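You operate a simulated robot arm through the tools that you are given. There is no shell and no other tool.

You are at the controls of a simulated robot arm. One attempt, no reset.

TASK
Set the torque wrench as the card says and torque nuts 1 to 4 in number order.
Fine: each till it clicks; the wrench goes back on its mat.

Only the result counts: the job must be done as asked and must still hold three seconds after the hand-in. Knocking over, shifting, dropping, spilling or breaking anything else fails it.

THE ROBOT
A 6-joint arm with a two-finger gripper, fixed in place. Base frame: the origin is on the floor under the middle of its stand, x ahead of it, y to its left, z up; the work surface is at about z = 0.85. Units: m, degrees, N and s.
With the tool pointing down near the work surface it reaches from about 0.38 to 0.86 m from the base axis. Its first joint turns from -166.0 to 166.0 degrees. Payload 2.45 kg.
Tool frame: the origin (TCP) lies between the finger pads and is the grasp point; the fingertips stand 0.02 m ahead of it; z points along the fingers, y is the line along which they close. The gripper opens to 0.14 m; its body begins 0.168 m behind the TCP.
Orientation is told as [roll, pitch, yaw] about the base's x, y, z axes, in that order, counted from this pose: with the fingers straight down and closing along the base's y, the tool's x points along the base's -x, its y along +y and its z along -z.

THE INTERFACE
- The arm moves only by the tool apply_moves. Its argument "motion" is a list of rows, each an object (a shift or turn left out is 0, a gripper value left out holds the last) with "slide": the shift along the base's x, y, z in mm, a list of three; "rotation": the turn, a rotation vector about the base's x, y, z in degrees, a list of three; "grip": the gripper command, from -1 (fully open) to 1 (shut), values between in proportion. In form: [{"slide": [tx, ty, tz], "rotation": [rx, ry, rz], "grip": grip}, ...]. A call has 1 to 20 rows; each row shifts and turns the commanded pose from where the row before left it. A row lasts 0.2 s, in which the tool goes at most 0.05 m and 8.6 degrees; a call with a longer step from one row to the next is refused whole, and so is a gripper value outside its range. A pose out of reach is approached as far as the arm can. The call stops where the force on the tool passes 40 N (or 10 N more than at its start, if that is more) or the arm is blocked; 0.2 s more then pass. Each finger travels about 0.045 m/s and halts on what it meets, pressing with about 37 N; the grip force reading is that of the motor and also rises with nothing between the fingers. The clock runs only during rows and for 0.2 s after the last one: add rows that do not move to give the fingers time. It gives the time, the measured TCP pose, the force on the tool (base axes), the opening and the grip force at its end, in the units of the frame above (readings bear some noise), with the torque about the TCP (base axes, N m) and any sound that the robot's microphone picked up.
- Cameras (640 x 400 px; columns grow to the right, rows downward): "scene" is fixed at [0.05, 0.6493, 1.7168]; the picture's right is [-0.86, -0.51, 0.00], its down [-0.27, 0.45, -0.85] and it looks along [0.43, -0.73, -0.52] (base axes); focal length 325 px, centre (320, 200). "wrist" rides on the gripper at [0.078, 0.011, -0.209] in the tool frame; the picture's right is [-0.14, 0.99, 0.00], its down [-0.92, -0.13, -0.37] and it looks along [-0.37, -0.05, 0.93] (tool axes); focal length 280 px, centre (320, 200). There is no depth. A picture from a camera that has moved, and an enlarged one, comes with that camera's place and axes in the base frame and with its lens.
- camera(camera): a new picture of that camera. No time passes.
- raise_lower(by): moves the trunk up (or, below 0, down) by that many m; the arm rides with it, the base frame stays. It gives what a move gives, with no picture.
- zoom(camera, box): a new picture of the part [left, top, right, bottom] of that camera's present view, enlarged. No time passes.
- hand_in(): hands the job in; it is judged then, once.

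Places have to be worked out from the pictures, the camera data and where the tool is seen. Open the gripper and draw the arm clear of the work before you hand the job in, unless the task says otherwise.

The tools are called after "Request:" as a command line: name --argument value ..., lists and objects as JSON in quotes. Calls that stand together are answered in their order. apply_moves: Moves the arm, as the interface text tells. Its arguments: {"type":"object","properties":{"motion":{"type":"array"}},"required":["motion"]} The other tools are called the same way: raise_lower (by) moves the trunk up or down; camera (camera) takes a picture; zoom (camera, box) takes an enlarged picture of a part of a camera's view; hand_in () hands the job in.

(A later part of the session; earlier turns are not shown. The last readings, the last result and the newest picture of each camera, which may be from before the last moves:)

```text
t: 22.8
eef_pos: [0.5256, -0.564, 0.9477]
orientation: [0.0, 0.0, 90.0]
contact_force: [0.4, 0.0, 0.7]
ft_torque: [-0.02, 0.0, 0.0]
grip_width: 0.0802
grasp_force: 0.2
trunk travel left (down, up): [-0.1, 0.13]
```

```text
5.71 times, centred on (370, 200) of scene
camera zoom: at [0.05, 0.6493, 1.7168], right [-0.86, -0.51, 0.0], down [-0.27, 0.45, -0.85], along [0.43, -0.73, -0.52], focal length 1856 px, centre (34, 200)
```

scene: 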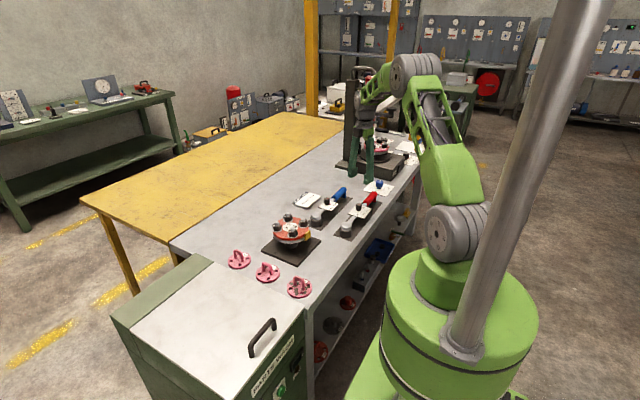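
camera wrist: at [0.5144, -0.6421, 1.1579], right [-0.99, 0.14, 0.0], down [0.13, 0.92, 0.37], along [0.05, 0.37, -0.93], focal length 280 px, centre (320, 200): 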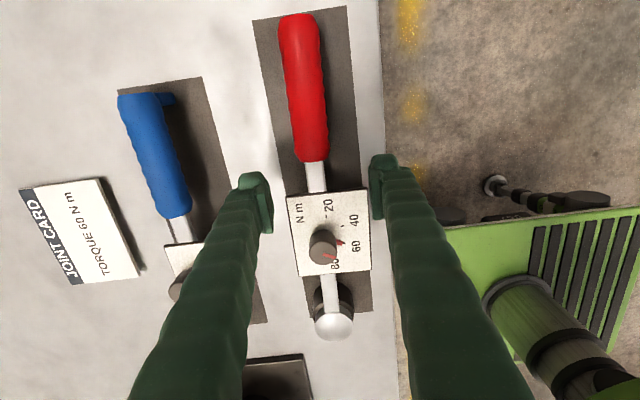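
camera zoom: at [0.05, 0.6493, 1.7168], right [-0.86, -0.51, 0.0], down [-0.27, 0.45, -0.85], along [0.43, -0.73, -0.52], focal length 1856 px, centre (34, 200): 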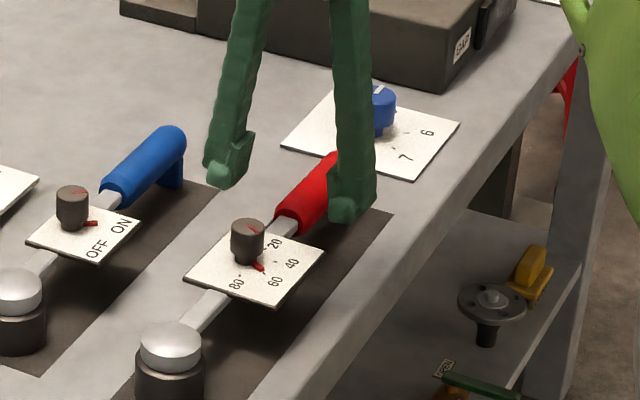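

The wrench is level again but turned ~2° (head at (0.535,-0.379), handle end (0.524,-0.688)). I move over the inner part of the red handle, align the yaw, and descend.

Request:
apply_moves --motion '[{"slide": [0.5, -20, 10]}, {"slide": [1, -21, 0], "rotation": [0, 0, -2.1]}, {"slide": [0, 0, -20]}, {"slide": [0, 0, 0]}]'

Request:
camera --camera "wrist"

Request:
zoom --camera "wrist" --box '[240, 90, 400, 330]'

Request:
zoom --camera "scene" --box '[335, 165, 405, 235]'

```text
t: 23.8
eef_pos: [0.5265, -0.6059, 0.9388]
orientation: [0.0, 0.0, 87.7]
contact_force: [-0.3, 1.1, 0.7]
ft_torque: [0.0, -0.07, -0.02]
grip_width: 0.0799
grasp_force: 0.1
trunk travel left (down, up): [-0.1, 0.13]
```

```text
taken
camera wrist: at [0.5137, -0.683, 1.1479], right [-0.98, 0.17, 0.0], down [0.16, 0.92, 0.37], along [0.06, 0.36, -0.93], focal length 280 px, centre (320, 200)
```

wrist: 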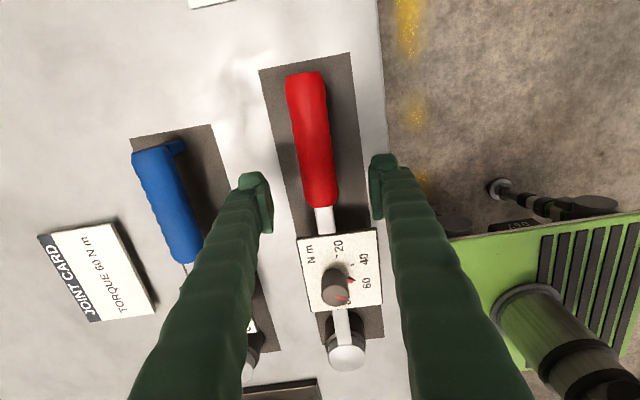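

```text
1.67 times, centred on (320, 210) of wrist
camera zoom: at [0.5137, -0.683, 1.1479], right [-0.98, 0.17, 0.0], down [0.16, 0.92, 0.37], along [0.06, 0.36, -0.93], focal length 467 px, centre (320, 183)
```

zoom: 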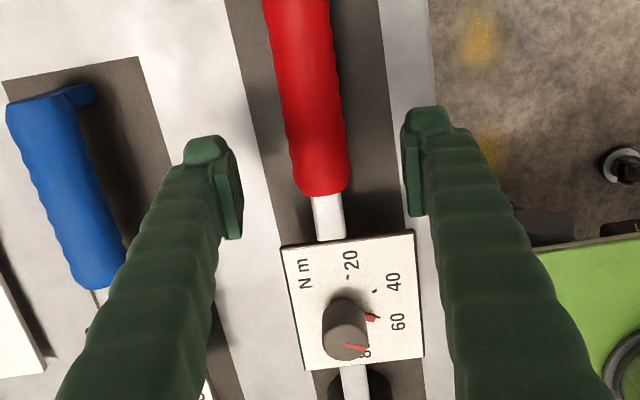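

```text
5.71 times, centred on (370, 200) of scene
camera zoom: at [0.05, 0.6493, 1.7168], right [-0.86, -0.51, 0.0], down [-0.27, 0.45, -0.85], along [0.43, -0.73, -0.52], focal length 1856 px, centre (34, 200)
```

zoom: 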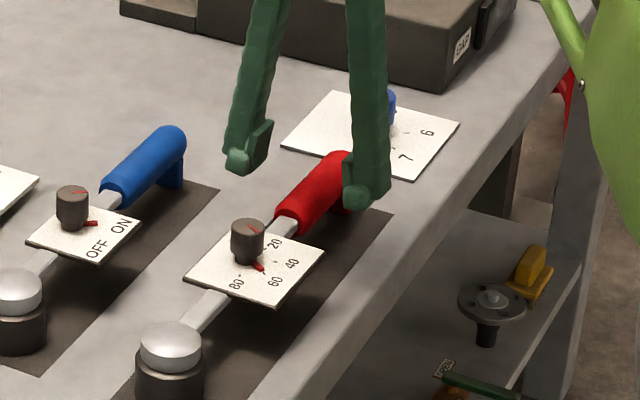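

The fingers straddle the handle well clear of the plate; a 1.5 mm correction in x, then I descend to grasp height and close.

Request:
apply_moves --motion '[{"slide": [1.5, 0, -15]}, {"slide": [0, 0, -15]}, {"slide": [0, 0, -13]}, {"slide": [0, 0, 0]}, {"slide": [0, 0, 0]}]'

Request:
zoom --camera "wrist" --box '[240, 90, 400, 330]'

Request:
zoom --camera "scene" --box '[335, 165, 405, 235]'

```text
t: 25.0
eef_pos: [0.5289, -0.6045, 0.8955]
orientation: [0.0, 0.0, 87.9]
contact_force: [0.7, 0.0, 0.1]
ft_torque: [0.03, 0.0, 0.02]
grip_width: 0.0801
grasp_force: 0.1
trunk travel left (down, up): [-0.1, 0.13]
```

```text
1.67 times, centred on (320, 210) of wrist
camera zoom: at [0.5149, -0.6825, 1.1045], right [-0.98, 0.17, 0.0], down [0.16, 0.92, 0.37], along [0.06, 0.36, -0.93], focal length 467 px, centre (320, 183)
```

zoom: 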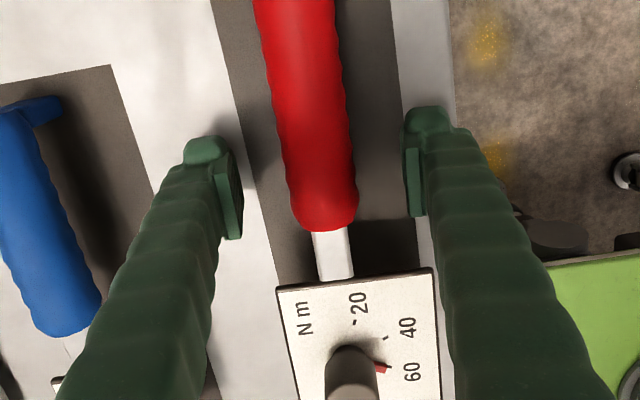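

```text
5.71 times, centred on (370, 200) of scene
camera zoom: at [0.05, 0.6493, 1.7168], right [-0.86, -0.51, 0.0], down [-0.27, 0.45, -0.85], along [0.43, -0.73, -0.52], focal length 1856 px, centre (34, 200)
```

zoom: 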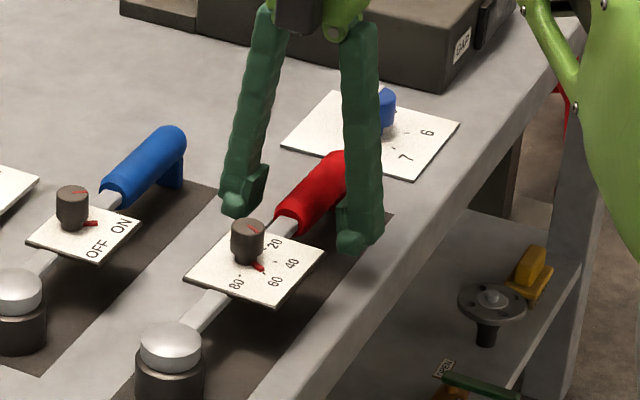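

The handle center is ~2.5 mm toward +x of the TCP; I shift and close the gripper.

Request:
apply_moves --motion '[{"slide": [2.5, 0, 0]}, {"grip": 1}, {"grip": 1}, {"grip": 1}, {"grip": 1}, {"grip": 1}]'

Request:
zoom --camera "wrist" --box '[240, 90, 400, 330]'

```text
t: 26.4
eef_pos: [0.5306, -0.6044, 0.8958]
orientation: [0.0, 0.0, 87.9]
contact_force: [-4.5, -1.1, 0.6]
ft_torque: [0.34, 0.12, 0.31]
grip_width: 0.0304
grasp_force: 37.0
trunk travel left (down, up): [-0.1, 0.13]
```

```text
1.67 times, centred on (320, 210) of wrist
camera zoom: at [0.5173, -0.6827, 1.1047], right [-0.98, 0.17, 0.0], down [0.16, 0.92, 0.37], along [0.06, 0.36, -0.93], focal length 467 px, centre (320, 183)
```

zoom: 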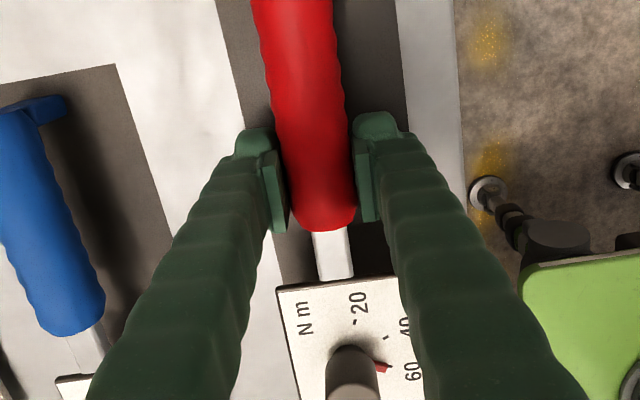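

The handle is held (30 mm). I lift 10 mm slowly and read the load and moment.

Request:
apply_moves --motion '[{"slide": [0, 0, 2]}, {"slide": [0, 0, 2]}, {"slide": [0, 0, 3]}, {"slide": [0, 0, 3]}, {"slide": [0, 0, 0]}, {"slide": [0, 0, 0]}]'

Request:
camera --camera "wrist"

Request:
zoom --camera "scene" --box '[320, 170, 400, 250]'

```text
t: 27.8
eef_pos: [0.5298, -0.6053, 0.9043]
orientation: [-0.1, -0.1, 87.9]
contact_force: [0.3, -1.2, -9.6]
ft_torque: [-0.6, 0.02, 0.03]
grip_width: 0.0303
grasp_force: 36.9
trunk travel left (down, up): [-0.1, 0.13]
```

```text
taken
camera wrist: at [0.5173, -0.683, 1.1142], right [-0.98, 0.17, 0.0], down [0.16, 0.92, 0.37], along [0.06, 0.36, -0.93], focal length 280 px, centre (320, 200)
```

wrist: 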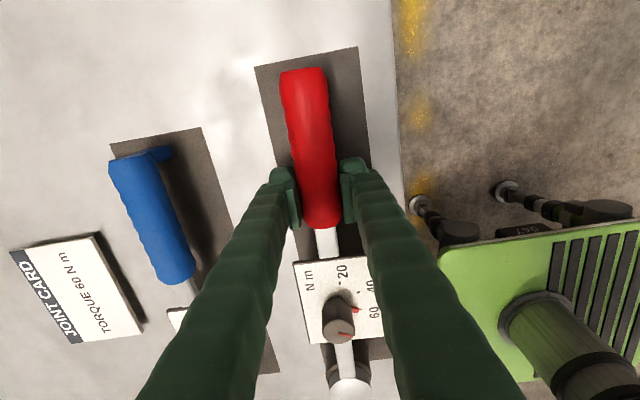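

```text
5.00 times, centred on (360, 210) of scene
camera zoom: at [0.05, 0.6493, 1.7168], right [-0.86, -0.51, 0.0], down [-0.27, 0.45, -0.85], along [0.43, -0.73, -0.52], focal length 1624 px, centre (120, 150)
```

zoom: 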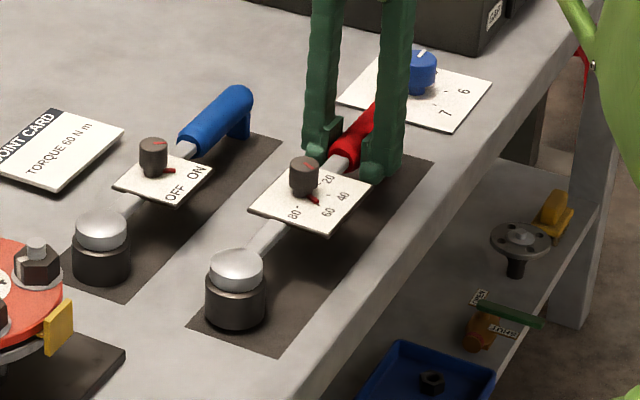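

Load 9.6 N and -0.6 N m. I lift another 20 mm to see if the head leaves the mat and the wrench stays level.

Request:
apply_moves --motion '[{"slide": [0, 0, 4]}, {"slide": [0, 0, 5]}, {"slide": [0, 0, 5]}, {"slide": [0, 0, 6]}, {"slide": [0, 0, 0]}, {"slide": [0, 0, 0]}]'

Request:
camera --camera "wrist"

Request:
zoom --camera "scene" --box '[320, 170, 400, 250]'

```text
t: 29.2
eef_pos: [0.5303, -0.6055, 0.9247]
orientation: [0.0, 0.0, 88.0]
contact_force: [0.1, -0.8, -10.6]
ft_torque: [-0.64, -0.02, 0.03]
grip_width: 0.0304
grasp_force: 37.1
trunk travel left (down, up): [-0.1, 0.13]
```

```text
taken
camera wrist: at [0.5174, -0.6832, 1.134], right [-0.98, 0.17, 0.0], down [0.16, 0.92, 0.37], along [0.06, 0.36, -0.93], focal length 280 px, centre (320, 200)
```

wrist: 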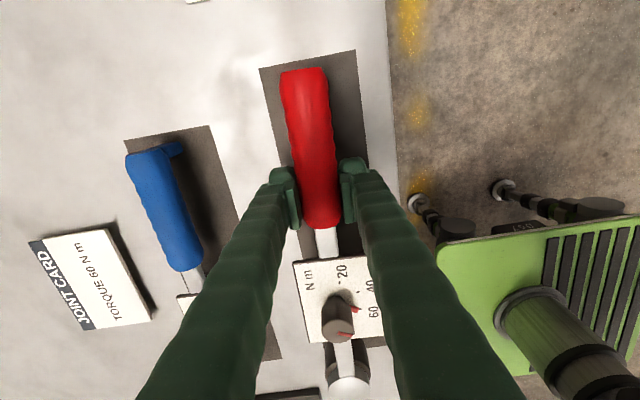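

```text
5.00 times, centred on (360, 210) of scene
camera zoom: at [0.05, 0.6493, 1.7168], right [-0.86, -0.51, 0.0], down [-0.27, 0.45, -0.85], along [0.43, -0.73, -0.52], focal length 1624 px, centre (120, 150)
```

zoom: 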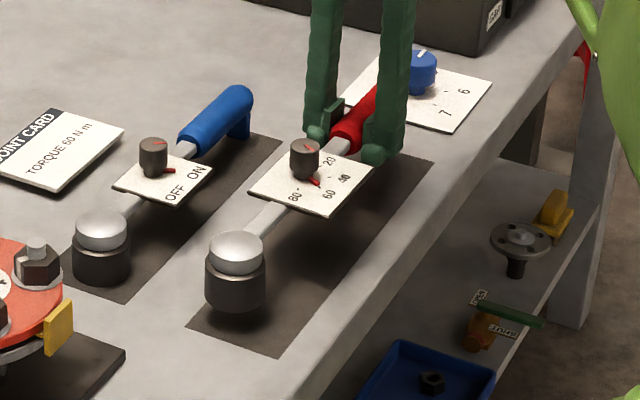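

The wrench hangs level (about 1.05 kg) and does not slip. I zoom at the head and at the dial to fix the head's place relative to the TCP.

Request:
zoom --camera "wrist" --box '[280, 240, 400, 400]'

Request:
zoom --camera "scene" --box '[340, 190, 410, 240]'

```text
2.50 times, centred on (340, 320) of wrist
camera zoom: at [0.5174, -0.6832, 1.134], right [-0.98, 0.17, 0.0], down [0.16, 0.92, 0.37], along [0.06, 0.36, -0.93], focal length 701 px, centre (270, -100)
```

zoom: 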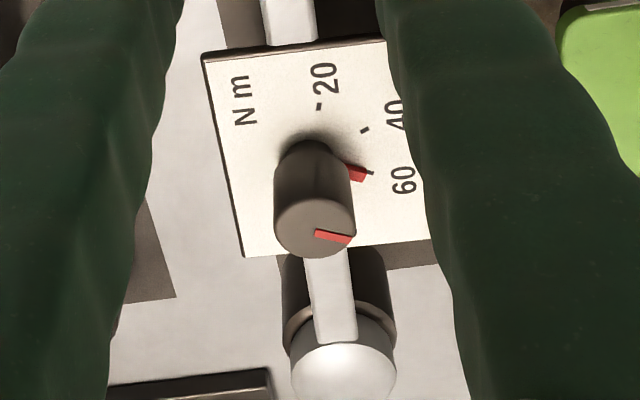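

```text
8.00 times, centred on (375, 215) of scene
camera zoom: at [0.05, 0.6493, 1.7168], right [-0.86, -0.51, 0.0], down [-0.27, 0.45, -0.85], along [0.43, -0.73, -0.52], focal length 2598 px, centre (-120, 80)
```

zoom: 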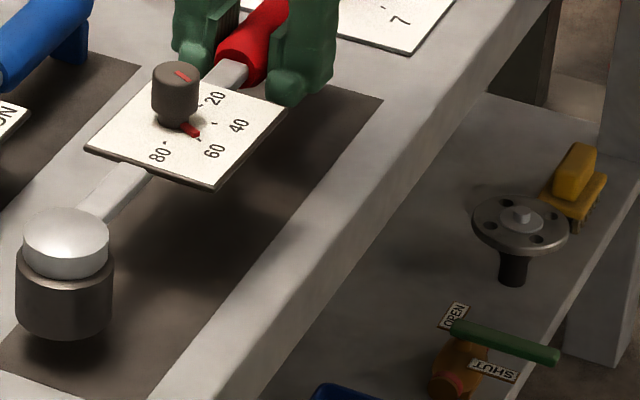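

Head = TCP + 0.2265 m along the handle axis. I raise the wrench gently to z≈1.07 for TCP, so the socket clears the bolt tops.

Request:
apply_moves --motion '[{"slide": [0, 0, 10]}, {"slide": [0, 0, 18]}, {"slide": [0, 0, 20]}, {"slide": [0, 0, 20]}, {"slide": [0, 0, 20]}, {"slide": [0, 0, 20]}, {"slide": [0, 0, 20]}, {"slide": [0, 0, 12]}, {"slide": [0, 0, 5]}, {"slide": [0, 0, 0]}, {"slide": [0, 0, 0]}]'

Request:
camera --camera "wrist"

Request:
camera --camera "scene"

```text
t: 31.6
eef_pos: [0.5302, -0.6051, 1.0702]
orientation: [0.0, 0.0, 87.9]
contact_force: [0.6, -0.5, -8.5]
ft_torque: [-0.64, -0.02, 0.02]
grip_width: 0.0304
grasp_force: 36.8
trunk travel left (down, up): [-0.1, 0.13]
```

```text
taken
camera wrist: at [0.517, -0.683, 1.2791], right [-0.98, 0.17, 0.0], down [0.16, 0.92, 0.37], along [0.06, 0.36, -0.93], focal length 280 px, centre (320, 200)
```

wrist: 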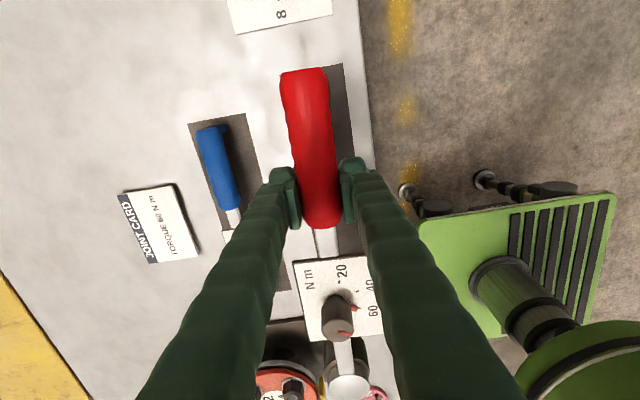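

```text
taken
```

scene: 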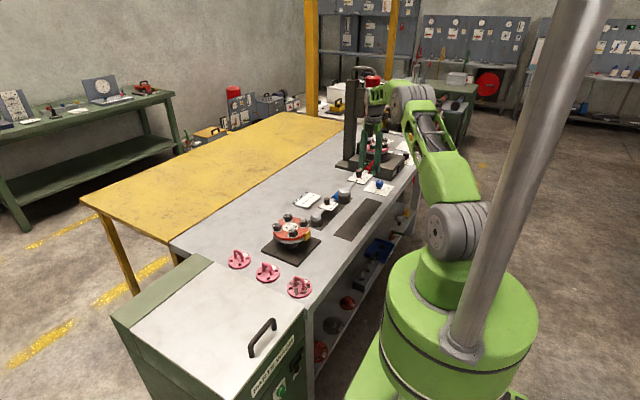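

The wrench is steady in the air. I carry it to nut 1, turning so the handle points at -120° (yaw 60), with the head above the nut.

Request:
apply_moves --motion '[{"slide": [0, 10, 0], "rotation": [0, 0, -1]}, {"slide": [0, 18, 0], "rotation": [0, 0, -2]}, {"slide": [0, 20, 0], "rotation": [0, 0, -2]}, {"slide": [0, 20, 0], "rotation": [0, 0, -2]}, {"slide": [0, 20, 0], "rotation": [0, 0, -2]}, {"slide": [0, 20, 0], "rotation": [0, 0, -2]}, {"slide": [0, 20, 0], "rotation": [0, 0, -2]}, {"slide": [0, 20, 0], "rotation": [0, 0, -2]}, {"slide": [0, 20, 0], "rotation": [0, 0, -2]}, {"slide": [0, 20, 0], "rotation": [0, 0, -2]}, {"slide": [0, 20, 0], "rotation": [0, 0, -2]}, {"slide": [0, 20, 0], "rotation": [0, 0, -2]}, {"slide": [0.8, 16, 0], "rotation": [0, 0, -2]}, {"slide": [0, 12, 0], "rotation": [0, 0, -2]}, {"slide": [0, 0, 0], "rotation": [0, 0, -0.9]}, {"slide": [0, 0, 0]}, {"slide": [0, 0, 0]}]'

Request:
camera --camera "wrist"

Request:
camera --camera "scene"

Request:
zoom --camera "scene" --box '[260, 180, 360, 250]'

```text
t: 35.2
eef_pos: [0.5315, -0.3498, 1.07]
orientation: [0.0, 0.0, 59.9]
contact_force: [-0.1, -0.2, -9.7]
ft_torque: [-0.58, 0.34, 0.0]
grip_width: 0.0303
grasp_force: 37.5
trunk travel left (down, up): [-0.1, 0.13]
```

```text
taken
camera wrist: at [0.4837, -0.4115, 1.2795], right [-0.79, 0.62, 0.0], down [0.57, 0.73, 0.37], along [0.23, 0.29, -0.93], focal length 280 px, centre (320, 200)
```

wrist: 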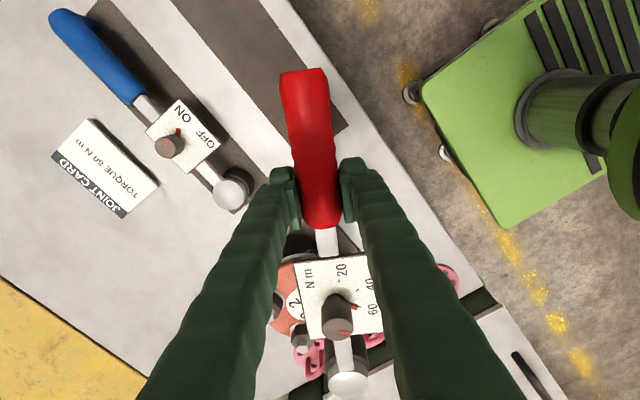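

```text
taken
```

scene: 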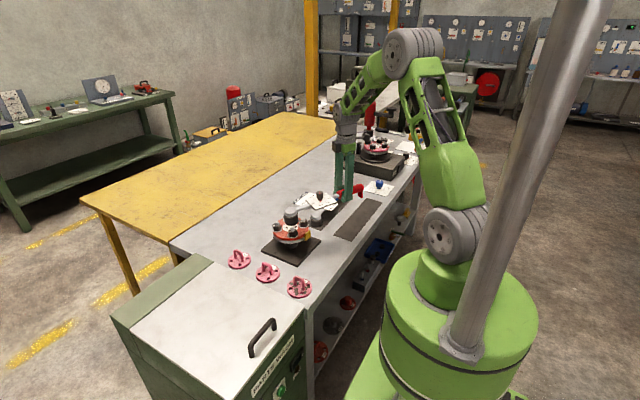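

```text
5.71 times, centred on (310, 215) of scene
camera zoom: at [0.05, 0.6493, 1.7168], right [-0.86, -0.51, 0.0], down [-0.27, 0.45, -0.85], along [0.43, -0.73, -0.52], focal length 1856 px, centre (377, 114)
```

zoom: 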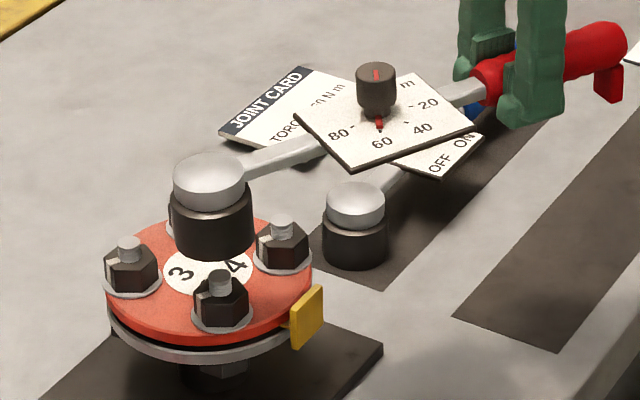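

The head hovers near nut 1. I zoom in strongly from both cameras to measure the offset between socket and nut.

Request:
zoom --camera "scene" --box '[270, 200, 326, 240]'

Request:
zoom --camera "wrist" --box '[270, 240, 400, 400]'

Request:
zoom --camera "scene" --box '[280, 180, 380, 220]'

```text
10.00 times, centred on (298, 220) of scene
camera zoom: at [0.05, 0.6493, 1.7168], right [-0.86, -0.51, 0.0], down [-0.27, 0.45, -0.85], along [0.43, -0.73, -0.52], focal length 3248 px, centre (540, 0)
```

zoom: 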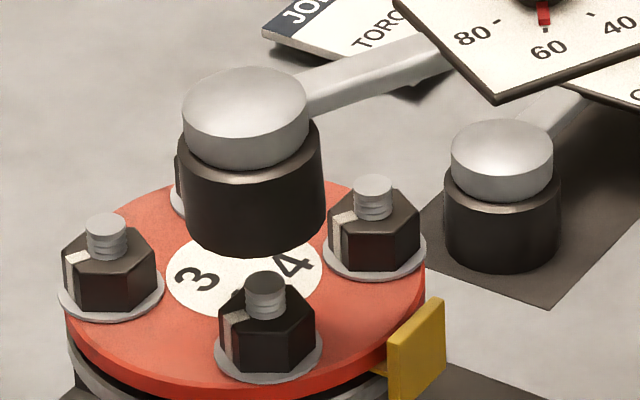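

```text
2.50 times, centred on (335, 320) of wrist
camera zoom: at [0.4837, -0.4115, 1.2795], right [-0.79, 0.62, 0.0], down [0.57, 0.73, 0.37], along [0.23, 0.29, -0.93], focal length 701 px, centre (282, -100)
```

zoom: 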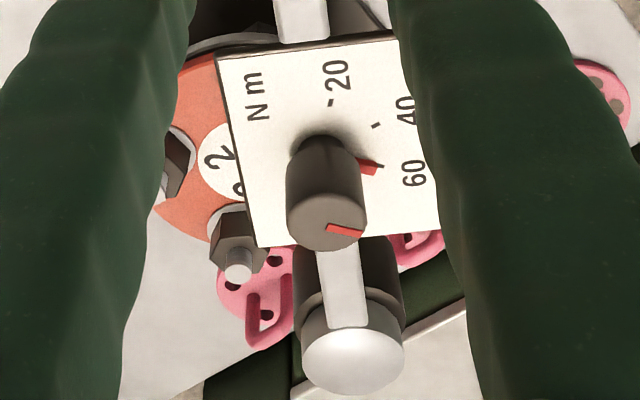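

```text
6.40 times, centred on (330, 200) of scene
camera zoom: at [0.05, 0.6493, 1.7168], right [-0.86, -0.51, 0.0], down [-0.27, 0.45, -0.85], along [0.43, -0.73, -0.52], focal length 2078 px, centre (256, 200)
```

zoom: 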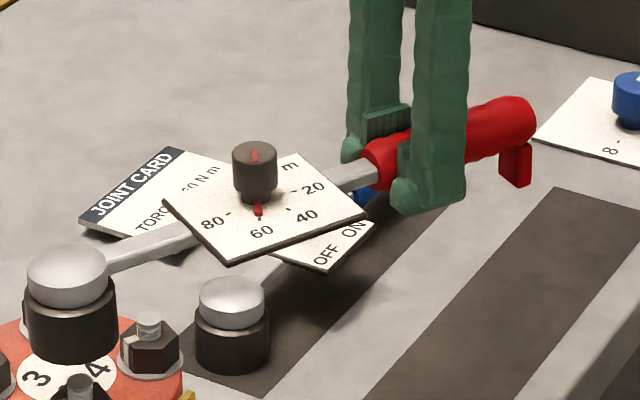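

Nut 1 and the head nearly coincide in plan, but the wrench has drooped about 2.3° in the grip (head ~9 mm low). I pitch the tool by 2.3° about its closing axis to level the wrench and then check.

Request:
apply_moves --motion '[{"rotation": [1.0, -0.58, 0]}, {"rotation": [1.0, -0.58, 0]}, {"slide": [0, 0, 0]}, {"slide": [0, 0, 0]}]'

Request:
zoom --camera "scene" --box '[270, 200, 326, 240]'

Request:
zoom --camera "wrist" --box '[270, 240, 400, 400]'

Request:
zoom --camera "scene" --box '[280, 180, 380, 220]'

```text
t: 36.2
eef_pos: [0.5322, -0.3478, 1.0704]
orientation: [0.1, -2.3, 59.9]
contact_force: [0.2, 0.0, -9.0]
ft_torque: [-0.55, 0.33, -0.01]
grip_width: 0.0304
grasp_force: 37.0
trunk travel left (down, up): [-0.1, 0.13]
```

```text
10.00 times, centred on (298, 220) of scene
camera zoom: at [0.05, 0.6493, 1.7168], right [-0.86, -0.51, 0.0], down [-0.27, 0.45, -0.85], along [0.43, -0.73, -0.52], focal length 3248 px, centre (540, 0)
```

zoom: 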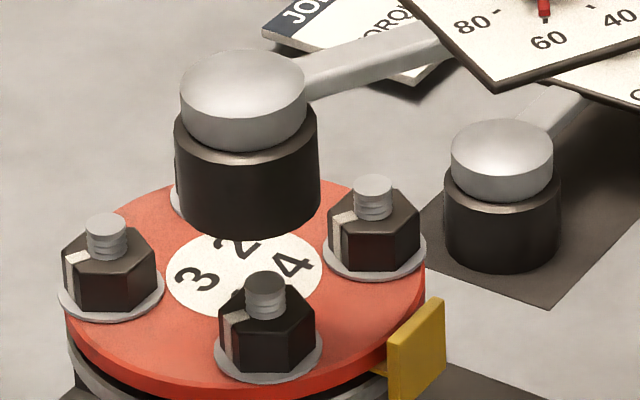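

```text
2.50 times, centred on (335, 320) of wrist
camera zoom: at [0.4795, -0.4187, 1.2762], right [-0.79, 0.61, 0.01], down [0.56, 0.72, 0.41], along [0.24, 0.32, -0.91], focal length 701 px, centre (282, -100)
```

zoom: 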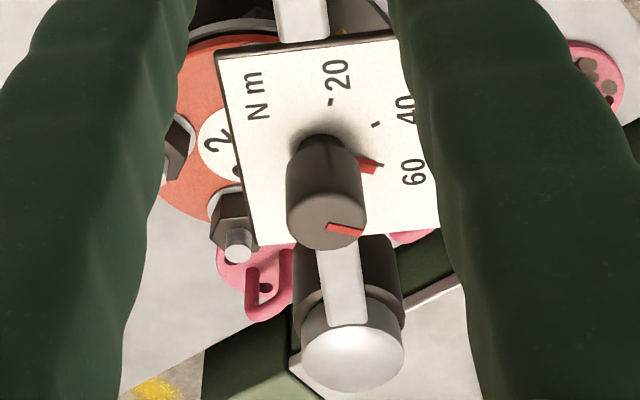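

```text
6.40 times, centred on (330, 200) of scene
camera zoom: at [0.05, 0.6493, 1.7168], right [-0.86, -0.51, 0.0], down [-0.27, 0.45, -0.85], along [0.43, -0.73, -0.52], focal length 2078 px, centre (256, 200)
```

zoom: 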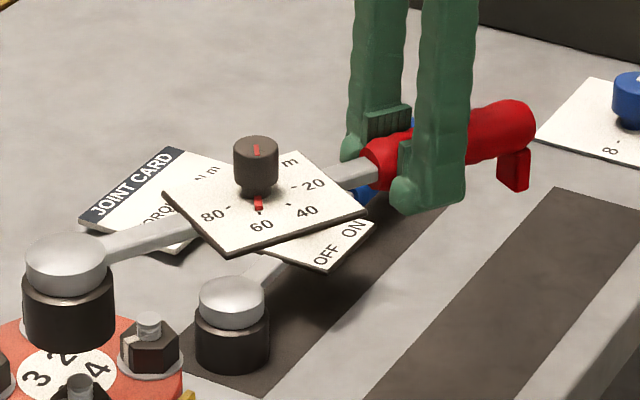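

Now level (edges parallel to plumb lines). In the scene view the socket sits ~3 mm to the left of nut 1's axis, so I shift by (-2.3,-2.2) mm and lower 25 mm to just above the bolt top.

Request:
apply_moves --motion '[{"slide": [-1.2, -1.1, -5]}, {"slide": [-1.1, -1.1, -10]}, {"slide": [0, 0, -8]}, {"slide": [0, 0, -2]}, {"slide": [0, 0, 0]}, {"slide": [0, 0, 0]}]'

Request:
zoom --camera "scene" --box '[270, 200, 326, 240]'

Request:
zoom --camera "wrist" --box '[270, 240, 400, 400]'

```text
t: 37.6
eef_pos: [0.5282, -0.3524, 1.0459]
orientation: [0.0, -2.3, 60.0]
contact_force: [0.2, 1.2, -9.7]
ft_torque: [-0.56, 0.29, 0.02]
grip_width: 0.0303
grasp_force: 37.4
trunk travel left (down, up): [-0.1, 0.13]
```

```text
10.00 times, centred on (298, 220) of scene
camera zoom: at [0.05, 0.6493, 1.7168], right [-0.86, -0.51, 0.0], down [-0.27, 0.45, -0.85], along [0.43, -0.73, -0.52], focal length 3248 px, centre (540, 0)
```

zoom: 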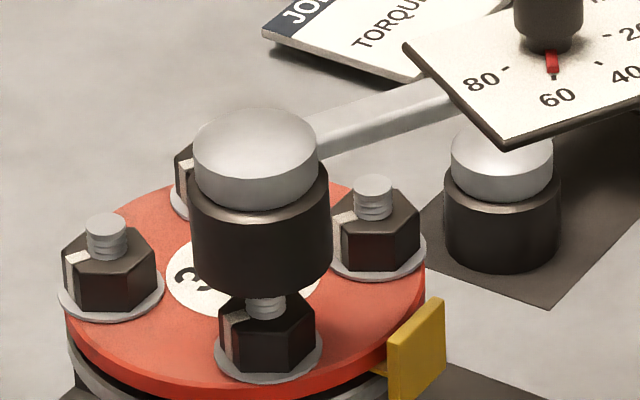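

```text
2.50 times, centred on (335, 320) of wrist
camera zoom: at [0.477, -0.4209, 1.2515], right [-0.79, 0.61, 0.01], down [0.56, 0.72, 0.41], along [0.24, 0.32, -0.91], focal length 701 px, centre (282, -100)
```

zoom: 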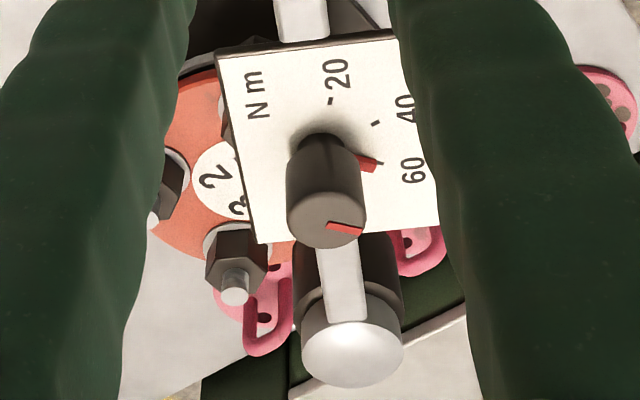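

The socket is now lined up over bolt 1 in the scene view (x and y both match). I lower in small steps and watch the force.

Request:
apply_moves --motion '[{"slide": [0, 0, -4]}, {"slide": [0, 0, -4]}, {"slide": [0, 0, -4]}, {"slide": [0, 0, -4]}, {"slide": [0, 0, -4]}, {"slide": [0, 0, -4]}, {"slide": [0, 0, 0]}]'

Request:
zoom --camera "scene" --box '[270, 200, 326, 240]'

Request:
zoom --camera "scene" --box '[280, 180, 380, 240]'

```text
t: 39.2
eef_pos: [0.5296, -0.3515, 1.0216]
orientation: [0.0, -2.3, 60.0]
contact_force: [-0.1, 0.5, -10.2]
ft_torque: [-0.57, 0.31, 0.03]
grip_width: 0.0304
grasp_force: 37.2
trunk travel left (down, up): [-0.1, 0.13]
```

```text
10.00 times, centred on (298, 220) of scene
camera zoom: at [0.05, 0.6493, 1.7168], right [-0.86, -0.51, 0.0], down [-0.27, 0.45, -0.85], along [0.43, -0.73, -0.52], focal length 3248 px, centre (540, 0)
```

zoom: 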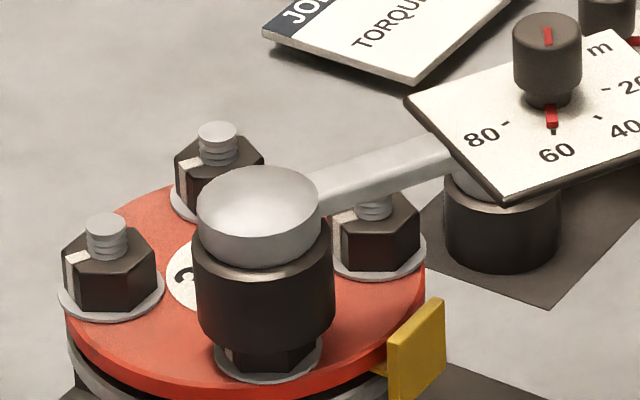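

```text
6.40 times, centred on (330, 210) of scene
camera zoom: at [0.05, 0.6493, 1.7168], right [-0.86, -0.51, 0.0], down [-0.27, 0.45, -0.85], along [0.43, -0.73, -0.52], focal length 2078 px, centre (256, 136)
```

zoom: 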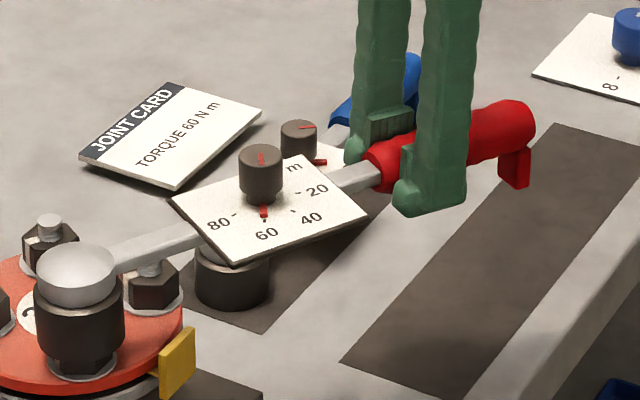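

No contact yet and still centered. I keep lowering in small steps onto the nut.

Request:
apply_moves --motion '[{"slide": [0, 0, -3]}, {"slide": [0, 0, -2]}, {"slide": [0, 0, -2]}, {"slide": [0, 0, -2]}, {"slide": [0, 0, -2]}, {"slide": [0, 0, 0]}]'

Request:
zoom --camera "scene" --box '[270, 200, 326, 240]'

```text
t: 40.6
eef_pos: [0.53, -0.3492, 1.0112]
orientation: [0.0, -2.4, 60.0]
contact_force: [-0.7, -0.9, -10.0]
ft_torque: [-0.58, 0.31, 0.01]
grip_width: 0.0302
grasp_force: 37.1
trunk travel left (down, up): [-0.1, 0.13]
```

```text
10.00 times, centred on (298, 220) of scene
camera zoom: at [0.05, 0.6493, 1.7168], right [-0.86, -0.51, 0.0], down [-0.27, 0.45, -0.85], along [0.43, -0.73, -0.52], focal length 3248 px, centre (540, 0)
```

zoom: 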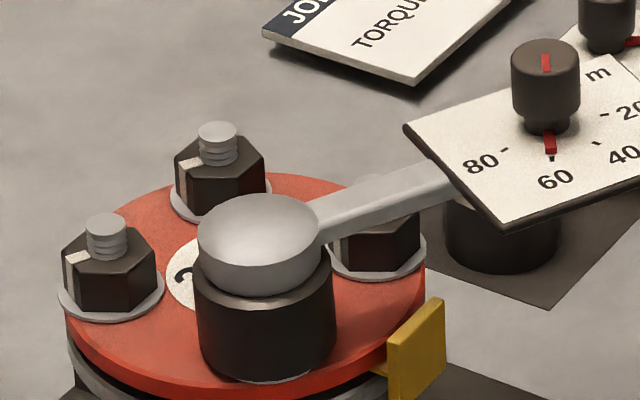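

Still free: the socket is sliding over the nut. I continue down to the flange.

Request:
apply_moves --motion '[{"slide": [0, 0, -2]}, {"slide": [0, 0, -2]}, {"slide": [0, 0, -2]}, {"slide": [0, 0, -2]}, {"slide": [0, 0, 0]}]'

Request:
zoom --camera "scene" --box '[270, 200, 326, 240]'

```text
t: 41.8
eef_pos: [0.529, -0.353, 1.0031]
orientation: [0.0, -2.3, 59.8]
contact_force: [0.3, -1.5, -4.3]
ft_torque: [0.33, -0.29, -0.13]
grip_width: 0.0301
grasp_force: 37.6
trunk travel left (down, up): [-0.1, 0.13]
```

```text
10.00 times, centred on (298, 220) of scene
camera zoom: at [0.05, 0.6493, 1.7168], right [-0.86, -0.51, 0.0], down [-0.27, 0.45, -0.85], along [0.43, -0.73, -0.52], focal length 3248 px, centre (540, 0)
```

zoom: 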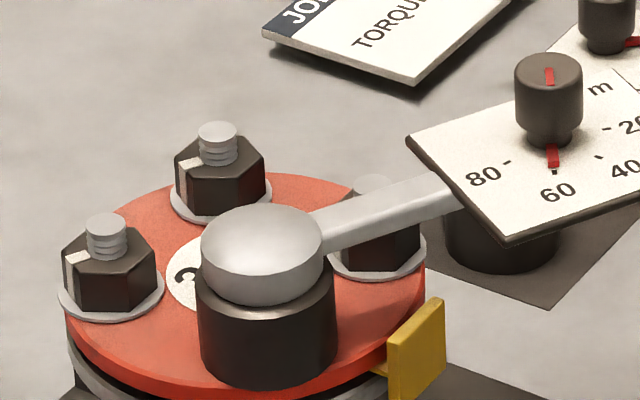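

The socket is seated (head resting on the flange, upward reaction). I begin turning clockwise about nut 1, 3° as a test.

Request:
apply_moves --motion '[{"slide": [-3.41, 2.01, 0], "rotation": [0, 0, -1]}, {"slide": [-3.38, 2.07, 0], "rotation": [0, 0, -1]}, {"slide": [-3.34, 2.13, 0], "rotation": [0, 0, -1]}, {"slide": [0, 0, 0]}]'

Request:
zoom --camera "scene" --box '[270, 200, 326, 240]'

```text
t: 42.8
eef_pos: [0.518, -0.3445, 1.0026]
orientation: [0.1, -2.3, 56.9]
contact_force: [-0.3, 0.0, -8.3]
ft_torque: [-0.07, 0.08, 0.16]
grip_width: 0.0305
grasp_force: 36.9
trunk travel left (down, up): [-0.1, 0.13]
```

```text
10.00 times, centred on (298, 220) of scene
camera zoom: at [0.05, 0.6493, 1.7168], right [-0.86, -0.51, 0.0], down [-0.27, 0.45, -0.85], along [0.43, -0.73, -0.52], focal length 3248 px, centre (540, 0)
```

zoom: 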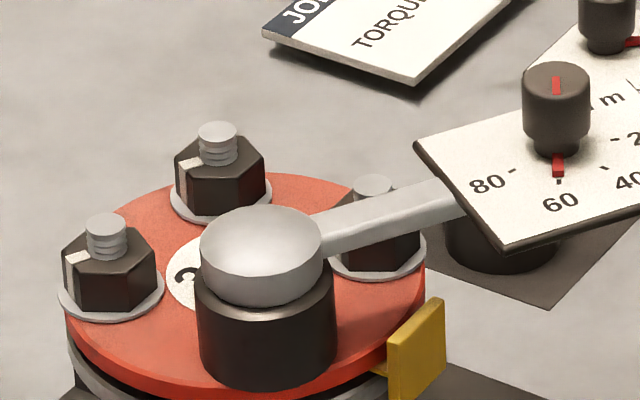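

The head stays put on the nut and turns with little torque. I continue clockwise 6°.

Request:
apply_moves --motion '[{"slide": [-6.57, 4.43, 0], "rotation": [0, 0, -2]}, {"slide": [-6.41, 4.66, 0], "rotation": [0, 0, -2]}, {"slide": [-6.24, 4.88, 0], "rotation": [0, 0, -2]}, {"slide": [0, 0, 0]}]'

```text
t: 43.8
eef_pos: [0.4998, -0.3309, 1.0022]
orientation: [0.0, -2.2, 50.9]
contact_force: [-0.3, 0.1, -6.0]
ft_torque: [0.12, -0.05, 0.25]
grip_width: 0.0303
grasp_force: 37.0
trunk travel left (down, up): [-0.1, 0.13]
```

Still nearly free. Another 6° clockwise.

Request:
apply_moves --motion '[{"slide": [-6.07, 5.09, 0], "rotation": [0, 0, -2]}, {"slide": [-5.89, 5.3, 0], "rotation": [0, 0, -2]}, {"slide": [-5.7, 5.5, 0], "rotation": [0, 0, -2]}, {"slide": [0, 0, 0]}]'

Request:
zoom --camera "scene" --box '[270, 200, 326, 240]'

```text
t: 44.8
eef_pos: [0.4821, -0.3143, 1.0015]
orientation: [0.0, -2.3, 44.9]
contact_force: [-0.8, 0.6, -7.1]
ft_torque: [-0.1, 0.1, 0.36]
grip_width: 0.0304
grasp_force: 36.7
trunk travel left (down, up): [-0.1, 0.13]
```

```text
10.00 times, centred on (298, 220) of scene
camera zoom: at [0.05, 0.6493, 1.7168], right [-0.86, -0.51, 0.0], down [-0.27, 0.45, -0.85], along [0.43, -0.73, -0.52], focal length 3248 px, centre (540, 0)
```

zoom: 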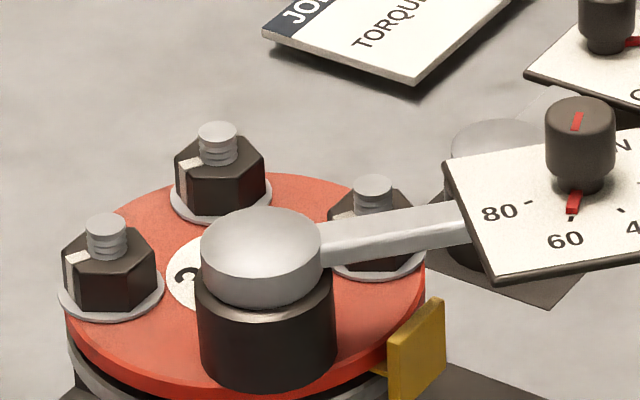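

No resistance yet (≈0.1 N m at the nut). Another 6°.

Request:
apply_moves --motion '[{"slide": [-5.5, 5.7, 0], "rotation": [0, 0, -2]}, {"slide": [-5.3, 5.89, 0], "rotation": [0, 0, -2]}, {"slide": [-5.09, 6.07, 0], "rotation": [0, 0, -2]}, {"slide": [0, 0, 0]}]'

```text
t: 45.8
eef_pos: [0.4665, -0.2969, 1.0034]
orientation: [0.0, -2.2, 38.9]
contact_force: [-0.2, 0.6, -8.5]
ft_torque: [-0.09, 0.14, 0.33]
grip_width: 0.0302
grasp_force: 37.5
trunk travel left (down, up): [-0.1, 0.13]
```

Still free-running. Another 6°.

Request:
apply_moves --motion '[{"slide": [-4.88, 6.24, 0], "rotation": [0, 0, -2]}, {"slide": [-4.66, 6.41, 0], "rotation": [0, 0, -2]}, {"slide": [-4.43, 6.57, 0], "rotation": [0, 0, -2]}, {"slide": [0, 0, 0]}]'

Request:
zoom --camera "scene" --box '[270, 200, 326, 240]'

Request:
camera --camera "wrist"

```text
t: 46.8
eef_pos: [0.4529, -0.2778, 1.0027]
orientation: [0.0, -2.3, 32.9]
contact_force: [-1.2, 1.1, -6.7]
ft_torque: [-0.06, 0.12, 0.49]
grip_width: 0.0303
grasp_force: 37.0
trunk travel left (down, up): [-0.1, 0.13]
```

```text
10.00 times, centred on (298, 220) of scene
camera zoom: at [0.05, 0.6493, 1.7168], right [-0.86, -0.51, 0.0], down [-0.27, 0.45, -0.85], along [0.43, -0.73, -0.52], focal length 3248 px, centre (540, 0)
```

zoom: 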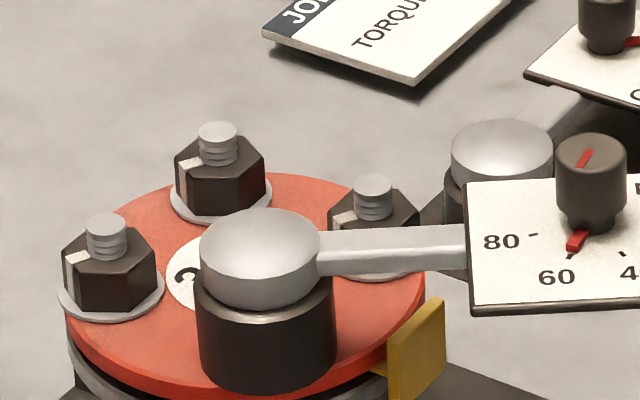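

```text
taken
camera wrist: at [0.3741, -0.3162, 1.2088], right [-0.42, 0.91, 0.01], down [0.83, 0.38, 0.41], along [0.36, 0.18, -0.91], focal length 280 px, centre (320, 200)
```

wrist: 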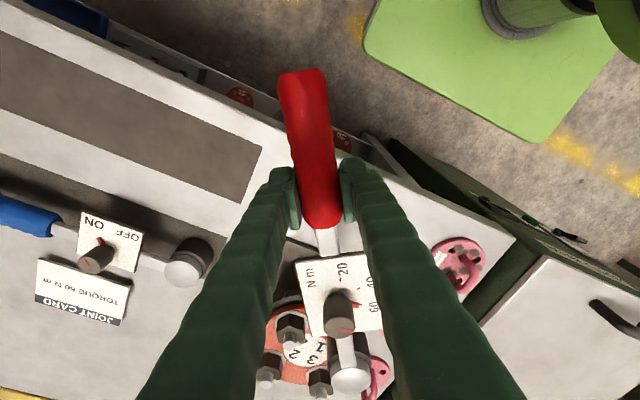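

No click yet and low torque; I continue 8° more.

Request:
apply_moves --motion '[{"slide": [-4.2, 6.72, 0], "rotation": [0, 0, -2]}, {"slide": [-3.96, 6.86, 0], "rotation": [0, 0, -2]}, {"slide": [-3.72, 7.0, 0], "rotation": [0, 0, -2]}, {"slide": [-3.47, 7.12, 0], "rotation": [0, 0, -2]}, {"slide": [0, 0, 0]}]'

```text
t: 48.0
eef_pos: [0.4377, -0.2507, 1.0023]
orientation: [-0.1, -2.3, 24.9]
contact_force: [-2.6, -0.3, -6.8]
ft_torque: [0.02, -0.02, 0.58]
grip_width: 0.0305
grasp_force: 36.9
trunk travel left (down, up): [-0.1, 0.13]
```

Another 8° clockwise.

Request:
apply_moves --motion '[{"slide": [-3.22, 7.24, 0], "rotation": [0, 0, -2]}, {"slide": [-2.97, 7.35, 0], "rotation": [0, 0, -2]}, {"slide": [-2.71, 7.45, 0], "rotation": [0, 0, -2]}, {"slide": [-2.45, 7.54, 0], "rotation": [0, 0, -2]}, {"slide": [0, 0, 0]}]'

Request:
zoom --camera "scene" --box '[270, 200, 326, 240]'

```text
t: 49.2
eef_pos: [0.4254, -0.2217, 1.0017]
orientation: [0.0, -2.2, 16.9]
contact_force: [0.0, 0.1, -6.5]
ft_torque: [0.02, -0.04, 0.72]
grip_width: 0.0306
grasp_force: 36.9
trunk travel left (down, up): [-0.1, 0.13]
```

```text
10.00 times, centred on (298, 220) of scene
camera zoom: at [0.05, 0.6493, 1.7168], right [-0.86, -0.51, 0.0], down [-0.27, 0.45, -0.85], along [0.43, -0.73, -0.52], focal length 3248 px, centre (540, 0)
```

zoom: 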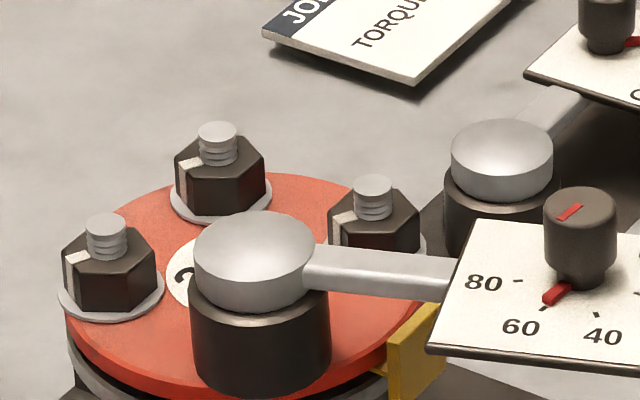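

Torque about z grows slowly with angle (now 0.72 N m, mostly as a couple in the grip). I go on, with a little less yaw per step so the load goes into lever force instead of twisting the grip.

Request:
apply_moves --motion '[{"slide": [-2.19, 7.62, 0], "rotation": [0, 0, -1.5]}, {"slide": [-1.92, 7.69, 0], "rotation": [0, 0, -1.5]}, {"slide": [-1.65, 7.75, 0], "rotation": [0, 0, -2]}, {"slide": [0, 0, 0]}]'

Request:
zoom --camera "scene" --box '[270, 200, 326, 240]'

Request:
camera --camera "wrist"

```text
t: 50.2
eef_pos: [0.42, -0.198, 1.0016]
orientation: [0.0, -2.3, 11.9]
contact_force: [1.1, -1.7, -5.7]
ft_torque: [-0.04, -0.37, -0.02]
grip_width: 0.0302
grasp_force: 36.9
trunk travel left (down, up): [-0.1, 0.13]
```

```text
10.00 times, centred on (298, 220) of scene
camera zoom: at [0.05, 0.6493, 1.7168], right [-0.86, -0.51, 0.0], down [-0.27, 0.45, -0.85], along [0.43, -0.73, -0.52], focal length 3248 px, centre (540, 0)
```

zoom: 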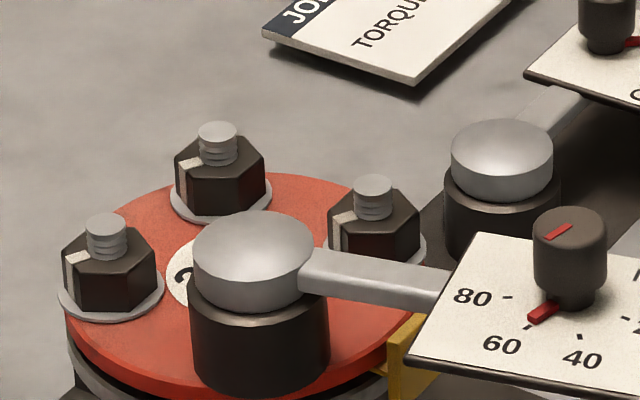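

```text
taken
camera wrist: at [0.3335, -0.2052, 1.2089], right [-0.07, 1.0, 0.01], down [0.91, 0.06, 0.41], along [0.4, 0.03, -0.91], focal length 280 px, centre (320, 200)
```

wrist: 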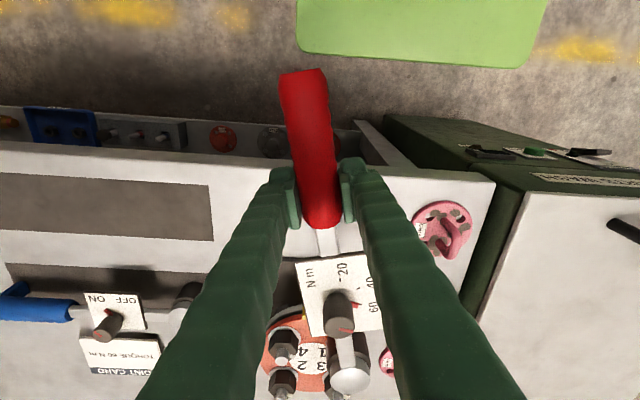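

The couple is gone; nut torque about 0.4 N m. I continue 8° more clockwise.

Request:
apply_moves --motion '[{"slide": [-1.38, 7.8, 0], "rotation": [0, 0, -2]}, {"slide": [-1.1, 7.85, 0], "rotation": [0, 0, -2]}, {"slide": [-0.83, 7.88, 0], "rotation": [0, 0, -2]}, {"slide": [-0.55, 7.9, 0], "rotation": [0, 0, -2]}, {"slide": [0, 0, 0]}]'

Request:
zoom --camera "scene" --box '[270, 200, 326, 240]'

```text
t: 51.4
eef_pos: [0.4142, -0.167, 1.0024]
orientation: [0.0, -2.3, 3.8]
contact_force: [0.1, -2.0, -6.5]
ft_torque: [-0.07, -0.15, 0.21]
grip_width: 0.0304
grasp_force: 37.0
trunk travel left (down, up): [-0.1, 0.13]
```

```text
10.00 times, centred on (298, 220) of scene
camera zoom: at [0.05, 0.6493, 1.7168], right [-0.86, -0.51, 0.0], down [-0.27, 0.45, -0.85], along [0.43, -0.73, -0.52], focal length 3248 px, centre (540, 0)
```

zoom: 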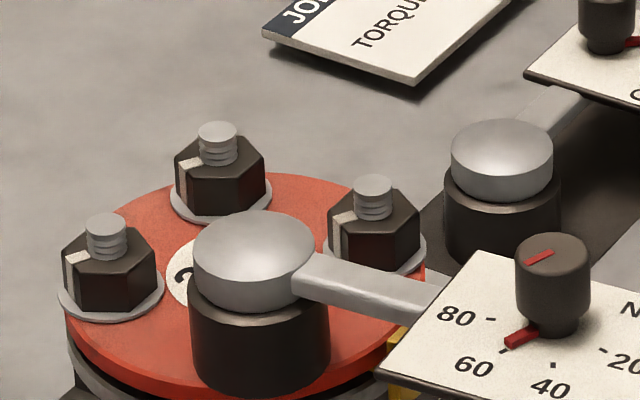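

Torque about 0.6 N m, still no click. I continue 8° past the -x direction.

Request:
apply_moves --motion '[{"slide": [-0.28, 7.92, 0], "rotation": [0, 0, -2]}, {"slide": [0, 7.92, 0], "rotation": [0, 0, -2]}, {"slide": [0.28, 7.92, 0], "rotation": [0, 0, -2]}, {"slide": [0.55, 7.9, 0], "rotation": [0, 0, -2]}, {"slide": [0, 0, 0]}]'

Request:
zoom --camera "scene" --box '[270, 200, 326, 240]'

```text
t: 52.6
eef_pos: [0.4178, -0.1345, 1.0037]
orientation: [0.0, -2.3, -4.1]
contact_force: [-0.1, 0.9, -6.5]
ft_torque: [0.02, -0.11, 0.22]
grip_width: 0.0303
grasp_force: 37.1
trunk travel left (down, up): [-0.1, 0.13]
```

```text
10.00 times, centred on (298, 220) of scene
camera zoom: at [0.05, 0.6493, 1.7168], right [-0.86, -0.51, 0.0], down [-0.27, 0.45, -0.85], along [0.43, -0.73, -0.52], focal length 3248 px, centre (540, 0)
```

zoom: 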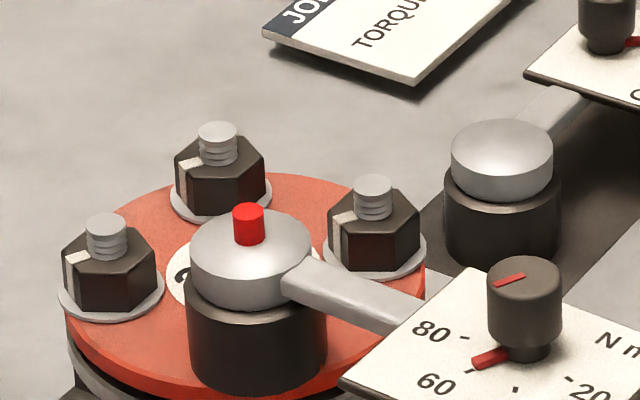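

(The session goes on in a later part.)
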